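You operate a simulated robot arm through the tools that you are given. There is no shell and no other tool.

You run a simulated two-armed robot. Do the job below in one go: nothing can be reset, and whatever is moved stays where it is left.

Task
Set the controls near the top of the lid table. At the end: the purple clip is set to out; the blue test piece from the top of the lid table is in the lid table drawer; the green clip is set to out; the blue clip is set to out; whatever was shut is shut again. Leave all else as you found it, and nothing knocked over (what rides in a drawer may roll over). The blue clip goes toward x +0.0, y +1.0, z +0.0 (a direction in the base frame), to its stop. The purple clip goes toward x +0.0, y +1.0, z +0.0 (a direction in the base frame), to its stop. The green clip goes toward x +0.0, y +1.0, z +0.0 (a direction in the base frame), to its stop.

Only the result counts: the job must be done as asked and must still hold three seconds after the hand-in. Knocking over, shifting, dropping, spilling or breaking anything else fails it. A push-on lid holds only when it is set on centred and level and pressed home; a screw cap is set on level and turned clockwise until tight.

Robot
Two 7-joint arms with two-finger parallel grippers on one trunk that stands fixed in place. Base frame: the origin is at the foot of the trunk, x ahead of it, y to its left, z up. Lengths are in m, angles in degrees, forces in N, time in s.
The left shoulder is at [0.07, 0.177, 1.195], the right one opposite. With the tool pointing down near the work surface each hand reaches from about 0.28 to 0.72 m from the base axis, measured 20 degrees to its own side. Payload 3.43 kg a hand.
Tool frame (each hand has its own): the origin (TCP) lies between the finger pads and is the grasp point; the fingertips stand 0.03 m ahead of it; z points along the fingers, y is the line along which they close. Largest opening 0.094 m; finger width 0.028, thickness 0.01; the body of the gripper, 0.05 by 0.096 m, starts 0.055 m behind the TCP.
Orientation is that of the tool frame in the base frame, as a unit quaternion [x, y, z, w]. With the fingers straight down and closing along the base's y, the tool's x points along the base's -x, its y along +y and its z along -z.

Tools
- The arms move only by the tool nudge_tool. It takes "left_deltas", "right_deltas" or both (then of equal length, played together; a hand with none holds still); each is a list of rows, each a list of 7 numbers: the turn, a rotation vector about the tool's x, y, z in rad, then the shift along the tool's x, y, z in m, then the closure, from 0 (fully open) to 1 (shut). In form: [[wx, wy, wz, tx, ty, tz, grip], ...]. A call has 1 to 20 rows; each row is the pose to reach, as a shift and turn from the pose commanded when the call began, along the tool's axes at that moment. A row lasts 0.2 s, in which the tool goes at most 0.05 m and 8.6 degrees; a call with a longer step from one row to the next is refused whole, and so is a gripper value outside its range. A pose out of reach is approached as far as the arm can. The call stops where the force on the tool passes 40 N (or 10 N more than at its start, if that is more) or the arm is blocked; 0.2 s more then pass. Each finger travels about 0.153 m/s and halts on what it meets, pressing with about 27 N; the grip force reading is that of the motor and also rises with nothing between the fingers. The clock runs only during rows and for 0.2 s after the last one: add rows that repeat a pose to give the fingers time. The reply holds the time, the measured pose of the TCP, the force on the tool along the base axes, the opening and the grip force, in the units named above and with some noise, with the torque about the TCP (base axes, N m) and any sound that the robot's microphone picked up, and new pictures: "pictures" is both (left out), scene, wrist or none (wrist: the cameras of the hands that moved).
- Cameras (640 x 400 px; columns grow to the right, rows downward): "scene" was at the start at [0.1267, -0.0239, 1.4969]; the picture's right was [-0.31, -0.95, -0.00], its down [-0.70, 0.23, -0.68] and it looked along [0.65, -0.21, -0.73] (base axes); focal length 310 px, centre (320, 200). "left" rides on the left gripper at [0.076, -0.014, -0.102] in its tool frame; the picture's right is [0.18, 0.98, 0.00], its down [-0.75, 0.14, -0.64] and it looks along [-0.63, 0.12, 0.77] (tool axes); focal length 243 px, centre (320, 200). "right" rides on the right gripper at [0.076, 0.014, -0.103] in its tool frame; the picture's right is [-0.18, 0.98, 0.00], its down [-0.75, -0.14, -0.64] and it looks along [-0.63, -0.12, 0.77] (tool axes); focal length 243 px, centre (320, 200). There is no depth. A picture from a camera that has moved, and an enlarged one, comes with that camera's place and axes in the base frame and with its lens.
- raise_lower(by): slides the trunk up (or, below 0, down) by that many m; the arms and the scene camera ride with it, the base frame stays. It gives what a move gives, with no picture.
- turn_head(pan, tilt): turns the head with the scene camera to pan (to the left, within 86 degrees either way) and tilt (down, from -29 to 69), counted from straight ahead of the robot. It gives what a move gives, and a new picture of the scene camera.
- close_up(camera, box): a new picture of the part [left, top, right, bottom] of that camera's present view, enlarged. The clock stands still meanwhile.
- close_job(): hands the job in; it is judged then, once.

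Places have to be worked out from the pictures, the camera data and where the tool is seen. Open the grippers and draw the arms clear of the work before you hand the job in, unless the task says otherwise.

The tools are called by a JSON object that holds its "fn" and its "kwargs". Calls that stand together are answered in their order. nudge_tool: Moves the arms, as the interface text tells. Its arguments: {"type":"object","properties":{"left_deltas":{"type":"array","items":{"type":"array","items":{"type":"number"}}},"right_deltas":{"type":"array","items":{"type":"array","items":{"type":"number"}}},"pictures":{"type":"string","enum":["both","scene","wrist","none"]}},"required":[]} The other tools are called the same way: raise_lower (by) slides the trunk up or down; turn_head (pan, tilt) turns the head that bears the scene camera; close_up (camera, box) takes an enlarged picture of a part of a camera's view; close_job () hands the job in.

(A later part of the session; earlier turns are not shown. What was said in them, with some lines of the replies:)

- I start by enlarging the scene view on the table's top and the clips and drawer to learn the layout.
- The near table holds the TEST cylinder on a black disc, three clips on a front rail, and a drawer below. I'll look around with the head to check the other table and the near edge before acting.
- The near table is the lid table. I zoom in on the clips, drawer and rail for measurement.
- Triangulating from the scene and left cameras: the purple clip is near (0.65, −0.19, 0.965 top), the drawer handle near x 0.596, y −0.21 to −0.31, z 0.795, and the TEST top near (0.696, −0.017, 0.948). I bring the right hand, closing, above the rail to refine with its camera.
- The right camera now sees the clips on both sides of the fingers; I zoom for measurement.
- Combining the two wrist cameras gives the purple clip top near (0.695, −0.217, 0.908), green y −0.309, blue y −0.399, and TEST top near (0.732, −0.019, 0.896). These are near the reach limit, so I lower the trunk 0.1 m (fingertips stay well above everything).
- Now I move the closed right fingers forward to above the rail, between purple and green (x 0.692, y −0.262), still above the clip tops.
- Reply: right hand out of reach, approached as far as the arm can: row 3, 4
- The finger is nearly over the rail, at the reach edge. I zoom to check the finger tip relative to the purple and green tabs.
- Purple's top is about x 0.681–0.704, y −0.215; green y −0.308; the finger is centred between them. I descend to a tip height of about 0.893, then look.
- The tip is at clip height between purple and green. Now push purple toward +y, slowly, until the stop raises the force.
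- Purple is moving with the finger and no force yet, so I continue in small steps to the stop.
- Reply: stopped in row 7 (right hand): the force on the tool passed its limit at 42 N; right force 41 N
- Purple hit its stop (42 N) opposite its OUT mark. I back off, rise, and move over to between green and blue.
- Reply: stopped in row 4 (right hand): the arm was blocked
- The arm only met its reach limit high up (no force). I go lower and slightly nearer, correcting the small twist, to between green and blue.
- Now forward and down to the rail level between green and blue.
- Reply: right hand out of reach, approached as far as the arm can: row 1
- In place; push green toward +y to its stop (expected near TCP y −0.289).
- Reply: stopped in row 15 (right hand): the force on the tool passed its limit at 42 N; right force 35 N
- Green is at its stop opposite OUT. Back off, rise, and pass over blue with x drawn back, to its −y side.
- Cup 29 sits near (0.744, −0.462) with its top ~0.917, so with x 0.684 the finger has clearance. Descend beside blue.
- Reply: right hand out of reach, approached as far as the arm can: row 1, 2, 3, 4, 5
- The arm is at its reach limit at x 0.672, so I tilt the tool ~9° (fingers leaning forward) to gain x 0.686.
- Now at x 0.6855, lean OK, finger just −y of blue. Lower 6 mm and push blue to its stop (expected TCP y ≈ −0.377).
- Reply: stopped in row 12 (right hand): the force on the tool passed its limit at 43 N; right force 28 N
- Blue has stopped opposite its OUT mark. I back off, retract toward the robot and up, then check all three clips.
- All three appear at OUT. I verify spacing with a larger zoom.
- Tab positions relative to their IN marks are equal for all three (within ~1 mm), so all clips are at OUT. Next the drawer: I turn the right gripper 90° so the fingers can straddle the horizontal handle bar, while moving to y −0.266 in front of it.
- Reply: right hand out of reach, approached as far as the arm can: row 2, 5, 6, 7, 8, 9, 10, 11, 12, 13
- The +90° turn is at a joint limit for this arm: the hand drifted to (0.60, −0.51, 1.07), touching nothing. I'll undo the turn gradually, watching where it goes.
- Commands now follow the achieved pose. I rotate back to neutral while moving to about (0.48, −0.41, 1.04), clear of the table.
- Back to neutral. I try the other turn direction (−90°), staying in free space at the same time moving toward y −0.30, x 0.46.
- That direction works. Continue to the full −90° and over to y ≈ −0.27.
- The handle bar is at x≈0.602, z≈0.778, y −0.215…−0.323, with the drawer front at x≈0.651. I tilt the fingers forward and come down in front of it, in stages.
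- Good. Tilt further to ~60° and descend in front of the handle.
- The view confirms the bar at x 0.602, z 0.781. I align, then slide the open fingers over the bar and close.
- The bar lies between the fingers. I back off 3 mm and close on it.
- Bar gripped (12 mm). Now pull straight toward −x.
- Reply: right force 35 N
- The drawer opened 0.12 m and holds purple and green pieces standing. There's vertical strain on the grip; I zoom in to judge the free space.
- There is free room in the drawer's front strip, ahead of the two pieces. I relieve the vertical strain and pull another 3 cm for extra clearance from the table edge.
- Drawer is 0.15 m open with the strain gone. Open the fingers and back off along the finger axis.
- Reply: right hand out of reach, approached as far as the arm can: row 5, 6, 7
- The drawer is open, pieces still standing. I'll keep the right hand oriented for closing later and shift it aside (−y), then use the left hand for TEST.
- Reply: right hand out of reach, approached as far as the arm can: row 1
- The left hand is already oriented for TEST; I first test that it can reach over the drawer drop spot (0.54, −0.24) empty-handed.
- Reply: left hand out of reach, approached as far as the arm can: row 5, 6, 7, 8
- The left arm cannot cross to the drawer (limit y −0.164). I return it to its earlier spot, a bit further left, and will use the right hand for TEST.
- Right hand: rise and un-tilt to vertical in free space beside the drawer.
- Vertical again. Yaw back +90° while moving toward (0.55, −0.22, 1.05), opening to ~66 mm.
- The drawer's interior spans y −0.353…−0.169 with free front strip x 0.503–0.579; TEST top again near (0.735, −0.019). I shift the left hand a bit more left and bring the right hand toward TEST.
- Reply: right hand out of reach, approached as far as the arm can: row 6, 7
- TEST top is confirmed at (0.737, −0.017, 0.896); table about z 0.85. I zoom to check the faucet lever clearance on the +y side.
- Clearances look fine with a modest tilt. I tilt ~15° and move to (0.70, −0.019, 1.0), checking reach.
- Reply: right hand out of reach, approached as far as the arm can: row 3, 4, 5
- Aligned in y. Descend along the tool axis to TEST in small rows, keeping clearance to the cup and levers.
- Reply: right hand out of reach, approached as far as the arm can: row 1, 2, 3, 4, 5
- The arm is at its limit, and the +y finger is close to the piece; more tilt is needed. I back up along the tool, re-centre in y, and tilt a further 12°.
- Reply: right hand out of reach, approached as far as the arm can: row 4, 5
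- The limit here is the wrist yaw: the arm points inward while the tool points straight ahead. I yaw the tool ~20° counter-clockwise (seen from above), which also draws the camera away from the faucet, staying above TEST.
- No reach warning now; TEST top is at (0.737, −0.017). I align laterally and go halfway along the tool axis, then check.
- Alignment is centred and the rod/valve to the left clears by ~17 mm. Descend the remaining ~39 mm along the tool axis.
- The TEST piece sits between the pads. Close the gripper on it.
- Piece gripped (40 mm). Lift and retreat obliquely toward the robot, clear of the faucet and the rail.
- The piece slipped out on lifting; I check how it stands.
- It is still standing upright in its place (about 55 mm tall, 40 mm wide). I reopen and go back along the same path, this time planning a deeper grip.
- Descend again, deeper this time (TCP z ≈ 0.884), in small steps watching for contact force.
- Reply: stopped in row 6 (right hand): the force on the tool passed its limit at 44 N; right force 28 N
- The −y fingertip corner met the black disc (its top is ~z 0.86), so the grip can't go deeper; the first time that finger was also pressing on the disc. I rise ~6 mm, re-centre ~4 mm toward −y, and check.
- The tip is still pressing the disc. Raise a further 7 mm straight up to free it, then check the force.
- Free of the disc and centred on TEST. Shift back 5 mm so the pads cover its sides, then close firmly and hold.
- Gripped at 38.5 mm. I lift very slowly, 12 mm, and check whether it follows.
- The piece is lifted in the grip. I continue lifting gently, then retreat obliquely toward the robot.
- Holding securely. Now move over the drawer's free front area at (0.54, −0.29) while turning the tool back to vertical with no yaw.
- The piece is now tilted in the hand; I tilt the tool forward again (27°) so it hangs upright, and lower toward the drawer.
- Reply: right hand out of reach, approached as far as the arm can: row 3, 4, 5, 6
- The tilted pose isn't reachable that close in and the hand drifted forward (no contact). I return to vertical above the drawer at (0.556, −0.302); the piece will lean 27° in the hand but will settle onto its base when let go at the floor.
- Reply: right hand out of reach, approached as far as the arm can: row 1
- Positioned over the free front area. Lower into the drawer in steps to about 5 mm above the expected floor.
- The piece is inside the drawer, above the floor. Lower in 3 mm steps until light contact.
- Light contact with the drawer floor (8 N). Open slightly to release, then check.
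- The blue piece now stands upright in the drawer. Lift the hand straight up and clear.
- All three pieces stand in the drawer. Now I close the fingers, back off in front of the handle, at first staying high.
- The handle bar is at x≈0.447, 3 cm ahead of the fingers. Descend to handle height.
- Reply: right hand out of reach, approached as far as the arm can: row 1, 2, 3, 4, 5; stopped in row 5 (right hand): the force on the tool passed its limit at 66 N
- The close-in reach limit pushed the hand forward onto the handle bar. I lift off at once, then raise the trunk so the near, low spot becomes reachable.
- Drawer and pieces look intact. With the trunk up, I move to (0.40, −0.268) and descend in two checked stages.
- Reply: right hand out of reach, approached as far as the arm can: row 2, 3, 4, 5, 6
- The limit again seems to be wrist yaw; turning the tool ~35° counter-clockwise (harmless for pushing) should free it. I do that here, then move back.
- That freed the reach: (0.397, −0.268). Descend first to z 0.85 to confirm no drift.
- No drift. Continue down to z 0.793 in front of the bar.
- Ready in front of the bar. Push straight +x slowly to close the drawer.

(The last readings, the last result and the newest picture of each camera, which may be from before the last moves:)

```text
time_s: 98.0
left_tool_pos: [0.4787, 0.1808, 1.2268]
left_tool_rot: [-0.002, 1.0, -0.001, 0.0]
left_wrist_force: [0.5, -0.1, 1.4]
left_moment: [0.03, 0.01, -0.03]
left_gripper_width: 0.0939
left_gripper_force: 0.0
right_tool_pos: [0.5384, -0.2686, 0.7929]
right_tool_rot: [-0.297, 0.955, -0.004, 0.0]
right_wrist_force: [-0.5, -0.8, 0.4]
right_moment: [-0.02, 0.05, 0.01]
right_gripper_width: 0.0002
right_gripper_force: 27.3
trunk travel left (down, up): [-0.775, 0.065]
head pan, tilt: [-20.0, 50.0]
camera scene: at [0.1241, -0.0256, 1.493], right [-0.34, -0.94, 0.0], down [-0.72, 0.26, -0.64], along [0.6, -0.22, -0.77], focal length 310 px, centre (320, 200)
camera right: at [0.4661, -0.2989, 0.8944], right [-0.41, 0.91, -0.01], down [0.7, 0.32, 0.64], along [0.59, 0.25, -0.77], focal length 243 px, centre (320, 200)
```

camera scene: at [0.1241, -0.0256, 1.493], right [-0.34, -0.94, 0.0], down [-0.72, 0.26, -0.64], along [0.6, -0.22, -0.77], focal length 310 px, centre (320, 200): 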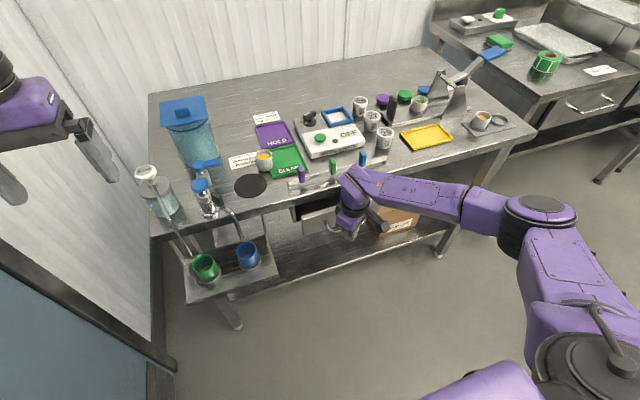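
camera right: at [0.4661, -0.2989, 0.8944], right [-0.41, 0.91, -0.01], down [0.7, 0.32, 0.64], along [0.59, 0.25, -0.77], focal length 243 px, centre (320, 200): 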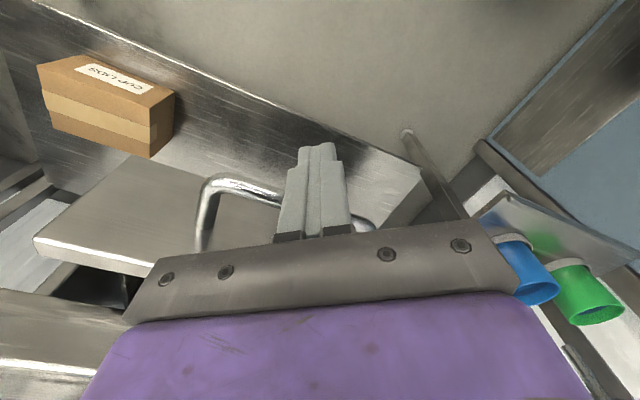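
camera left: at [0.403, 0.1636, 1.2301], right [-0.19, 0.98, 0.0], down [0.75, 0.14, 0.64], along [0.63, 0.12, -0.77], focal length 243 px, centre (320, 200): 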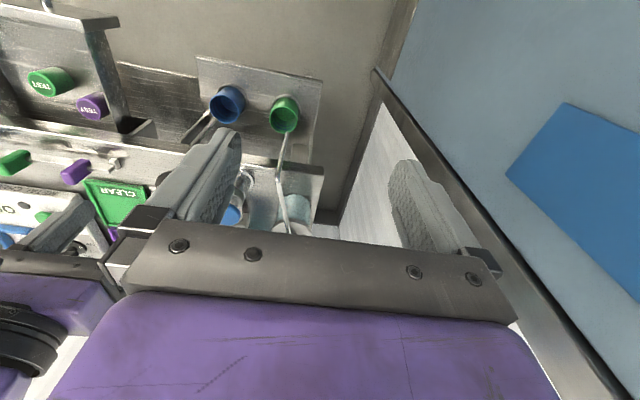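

The drawer is nearly shut. Continue gently until the stop.

{"fn": "nudge_tool", "kwargs": {"right_deltas": [[0, 0, 0, -0.0066, -0.0045, 0, 1], [0, 0, 0, -0.0132, -0.009, 0, 1], [0, 0, 0, -0.0198, -0.0136, 0, 1], [0, 0, 0, -0.0248, -0.017, 0, 1], [0, 0, 0, -0.0297, -0.0203, 0, 1], [0, 0, 0, -0.0338, -0.0232, 0, 1], [0, 0, 0, -0.038, -0.026, 0, 1], [0, 0, 0, -0.0421, -0.0288, 0, 1], [0, 0, 0, -0.0462, -0.0316, 0, 1]]}}

```text
time_s: 99.6
left_tool_pos: [0.4736, 0.1831, 1.2309]
left_tool_rot: [-0.004, 1.0, 0.0, 0.003]
left_wrist_force: [0.7, -1.0, 1.2]
left_moment: [0.0, 0.01, -0.01]
left_gripper_width: 0.0938
left_gripper_force: 0.1
right_tool_pos: [0.5739, -0.2679, 0.7941]
right_tool_rot: [-0.294, 0.956, -0.002, -0.009]
right_wrist_force: [-29.0, -11.3, 19.9]
right_moment: [-0.08, -0.04, -0.19]
right_gripper_width: 0.0001
right_gripper_force: 27.0
trunk travel left (down, up): [-0.775, 0.065]
head pan, tilt: [-20.0, 50.0]
stopped in row 8 (right hand): the force on the tool passed its limit at 43 N (the readings are from after the stop); the commanded pose is now the measured one
camera scene: at [0.115, -0.0264, 1.4942], right [-0.34, -0.94, 0.0], down [-0.72, 0.26, -0.65], along [0.61, -0.22, -0.76], focal length 310 px, centre (320, 200)
camera right: at [0.5038, -0.2981, 0.8962], right [-0.4, 0.92, 0.0], down [0.71, 0.31, 0.63], along [0.58, 0.25, -0.78], focal length 243 px, centre (320, 200)
```

scene: 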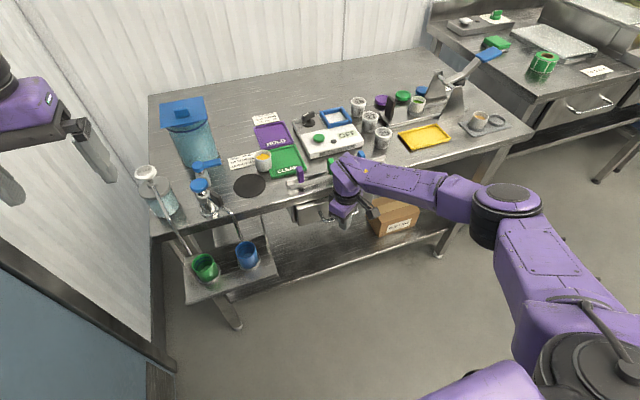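
right: 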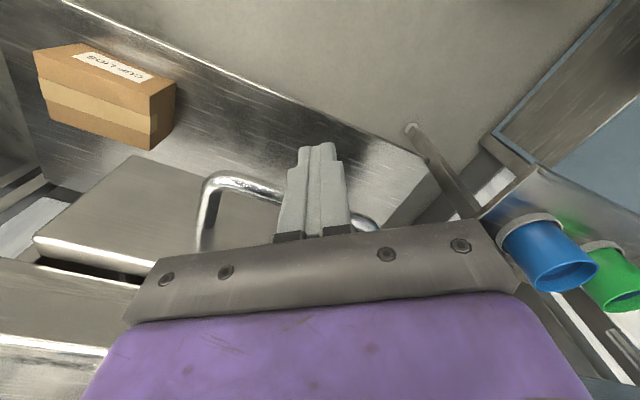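

Stopped at 43 N on the bar — the drawer end stop, at about its original place. I back off and check it against the initial picture.

{"fn": "nudge_tool", "kwargs": {"right_deltas": [[0, 0, 0, 0.0165, 0.0113, 0, 1], [0, 0, 0, 0.0413, 0.0283, 0, 1], [0, 0, 0, 0.066, 0.0452, -0.01, 1], [0, 0, 0, 0.0825, 0.0565, -0.04, 1], [0, 0, 0, 0.0825, 0.0565, -0.08, 1], [0, 0, 0, 0.0825, 0.0565, -0.125, 1], [0, 0, 0, 0.0825, 0.0565, -0.17, 1], [0, 0, 0, 0.0825, 0.0565, -0.2, 1]]}}

{"fn": "close_up", "kwargs": {"camera": "right", "box": [100, 40, 420, 240]}}

```text
time_s: 101.4
left_tool_pos: [0.4784, 0.1814, 1.2283]
left_tool_rot: [-0.004, 1.0, 0.0, 0.0]
left_wrist_force: [-0.1, -0.1, 1.5]
left_moment: [-0.01, 0.03, 0.02]
left_gripper_width: 0.0939
left_gripper_force: 0.1
right_tool_pos: [0.4826, -0.2648, 0.9935]
right_tool_rot: [-0.296, 0.955, -0.002, -0.007]
right_wrist_force: [-0.1, -0.3, 0.3]
right_moment: [-0.03, 0.03, 0.0]
right_gripper_width: 0.0001
right_gripper_force: 27.2
trunk travel left (down, up): [-0.775, 0.065]
head pan, tilt: [-20.0, 50.0]
camera scene: at [0.1228, -0.0256, 1.4931], right [-0.34, -0.94, 0.0], down [-0.72, 0.26, -0.64], along [0.6, -0.22, -0.77], focal length 310 px, centre (320, 200)
camera right: at [0.4118, -0.2953, 1.0945], right [-0.41, 0.91, 0.0], down [0.71, 0.32, 0.63], along [0.58, 0.25, -0.78], focal length 243 px, centre (320, 200)
```

scene: 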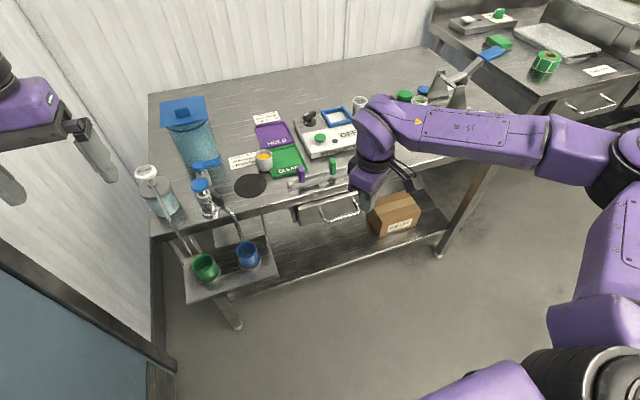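
right: 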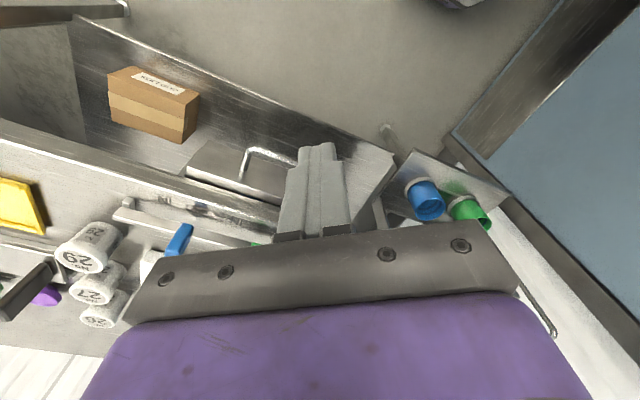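

```text
2.00 times, centred on (260, 140) of right
camera zoom: at [0.4118, -0.2953, 1.0945], right [-0.41, 0.91, 0.0], down [0.71, 0.32, 0.63], along [0.58, 0.25, -0.78], focal length 485 px, centre (440, 320)
```

zoom: 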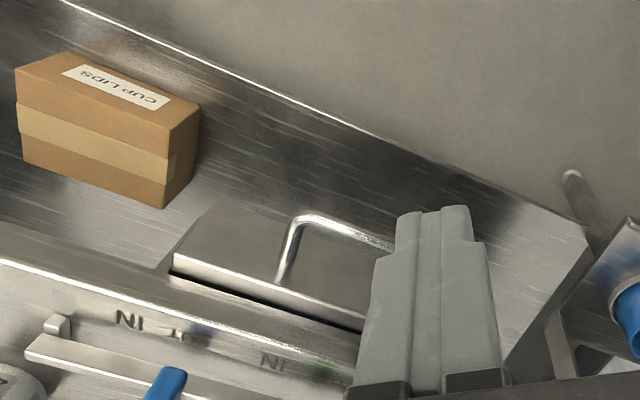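

The drawer looks shut. I retract the right hand to near its starting place, un-yaw and open, then reproduce the initial head view for comparison.

{"fn": "nudge_tool", "kwargs": {"right_deltas": [[0, 0, 0, 0.02, -0.011, -0.03, 1], [0, 0, 0.08, 0.042, -0.022, -0.055, 0.8], [0, 0, 0.17, 0.064, -0.033, -0.08, 0.6], [0, 0, 0.26, 0.085, -0.045, -0.105, 0.4], [0, 0, 0.35, 0.106, -0.056, -0.13, 0.2], [0, 0, 0.44, 0.128, -0.067, -0.15, 0], [0, 0, 0.52, 0.15, -0.078, -0.17, 0], [0, 0, 0.6, 0.17, -0.089, -0.19, 0], [0, 0, 0.6, 0.17, -0.089, -0.19, 0]], "pictures": "none"}}

{"fn": "turn_head", "kwargs": {"pan": -18.2, "tilt": 47.2}}

{"fn": "close_up", "kwargs": {"camera": "scene", "box": [230, 100, 480, 256]}}

{"fn": "close_up", "kwargs": {"camera": "scene", "box": [140, 130, 300, 230]}}

```text
time_s: 103.4
left_tool_pos: [0.4788, 0.1816, 1.2269]
left_tool_rot: [-0.003, 1.0, 0.0, 0.001]
left_wrist_force: [-0.5, 0.7, -0.1]
left_moment: [-0.01, -0.02, 0.02]
left_gripper_width: 0.0939
left_gripper_force: 0.1
right_tool_pos: [0.395, -0.4333, 1.1847]
right_tool_rot: [-0.001, 1.0, -0.003, -0.006]
right_wrist_force: [0.1, 0.4, -0.1]
right_moment: [-0.01, 0.04, -0.01]
right_gripper_width: 0.094
right_gripper_force: 0.1
trunk travel left (down, up): [-0.775, 0.065]
head pan, tilt: [-20.0, 50.0]
```

```text
time_s: 104.0
left_tool_pos: [0.4788, 0.182, 1.2281]
left_tool_rot: [-0.003, 1.0, 0.0, 0.0]
left_wrist_force: [0.6, 0.0, -0.7]
left_moment: [-0.01, 0.01, -0.04]
left_gripper_width: 0.094
left_gripper_force: 0.0
right_tool_pos: [0.3954, -0.4329, 1.1833]
right_tool_rot: [-0.001, 1.0, -0.004, -0.007]
right_wrist_force: [-0.2, 0.1, -1.3]
right_moment: [-0.02, 0.02, 0.0]
right_gripper_width: 0.0941
right_gripper_force: 0.1
trunk travel left (down, up): [-0.775, 0.065]
head pan, tilt: [-18.2, 47.2]
camera scene: at [0.1269, -0.0243, 1.4968], right [-0.31, -0.95, 0.0], down [-0.7, 0.23, -0.68], along [0.65, -0.21, -0.73], focal length 310 px, centre (320, 200)
```

scene: 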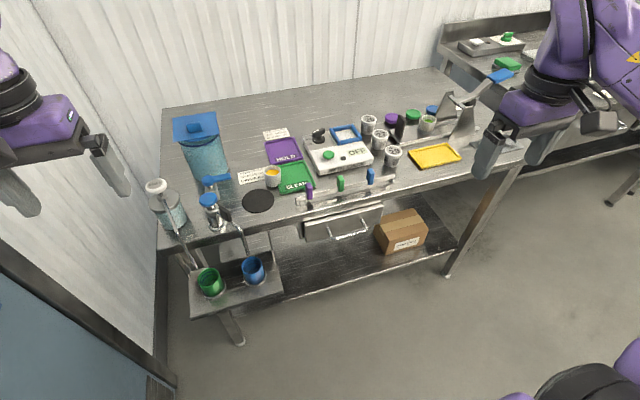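

```text
2.56 times, centred on (355, 178) of scene
camera zoom: at [0.1269, -0.0243, 1.4968], right [-0.31, -0.95, 0.0], down [-0.7, 0.23, -0.68], along [0.65, -0.21, -0.73], focal length 794 px, centre (230, 256)
```

zoom: 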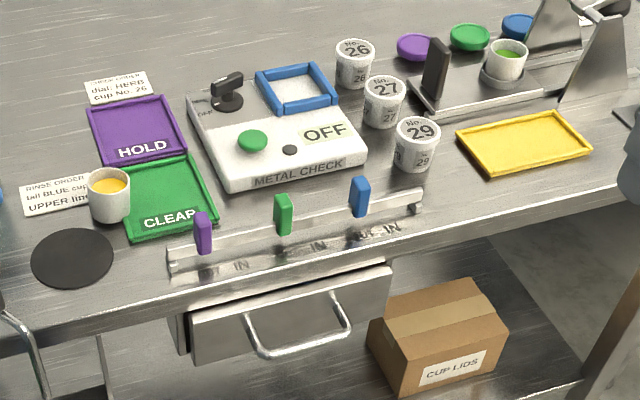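

```text
4.00 times, centred on (220, 180) of scene
camera zoom: at [0.1269, -0.0243, 1.4968], right [-0.31, -0.95, 0.0], down [-0.7, 0.23, -0.68], along [0.65, -0.21, -0.73], focal length 1240 px, centre (720, 280)
```

zoom: 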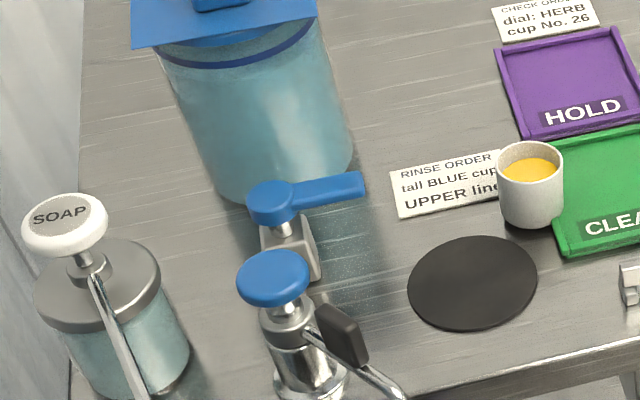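

The view matches the start except for the intended changes: all three clips are at OUT, TEST is gone from the disc and the drawer is back at its original pixels. The cup, disc, faucet and soap haven't moved. Both grippers are open and clear, so I hand in.

{"fn": "close_job", "kwargs": {}}

```text
The job is handed in.
```

The job is handed in, and everything you asked for was in place in the last pictures. I haven't seen the judging result.

- **Clips:** purple, green and blue are each pushed toward +y to their stops. All three sit opposite their OUT marks and have moved by about the same amount.
- **Test piece:** the blue TEST piece is in the lid table drawer. It was standing upright beside the purple and green pieces before I shut the drawer. On the first try it slipped out of the grip while I was lifting it. It stayed upright on its disc, and the second grip held.
- **Drawer:** it is pushed back to its end stop and matches its position in the starting picture. While lining up to close it, the right hand came down on the handle with about 66 N before the move stopped. I saw no damage, and the drawer closed normally afterward.
- **Everything else:** the table top matches the starting view, with the cup, black disc, faucet, soap and trays unmoved. Both grippers are open and clear of the work.
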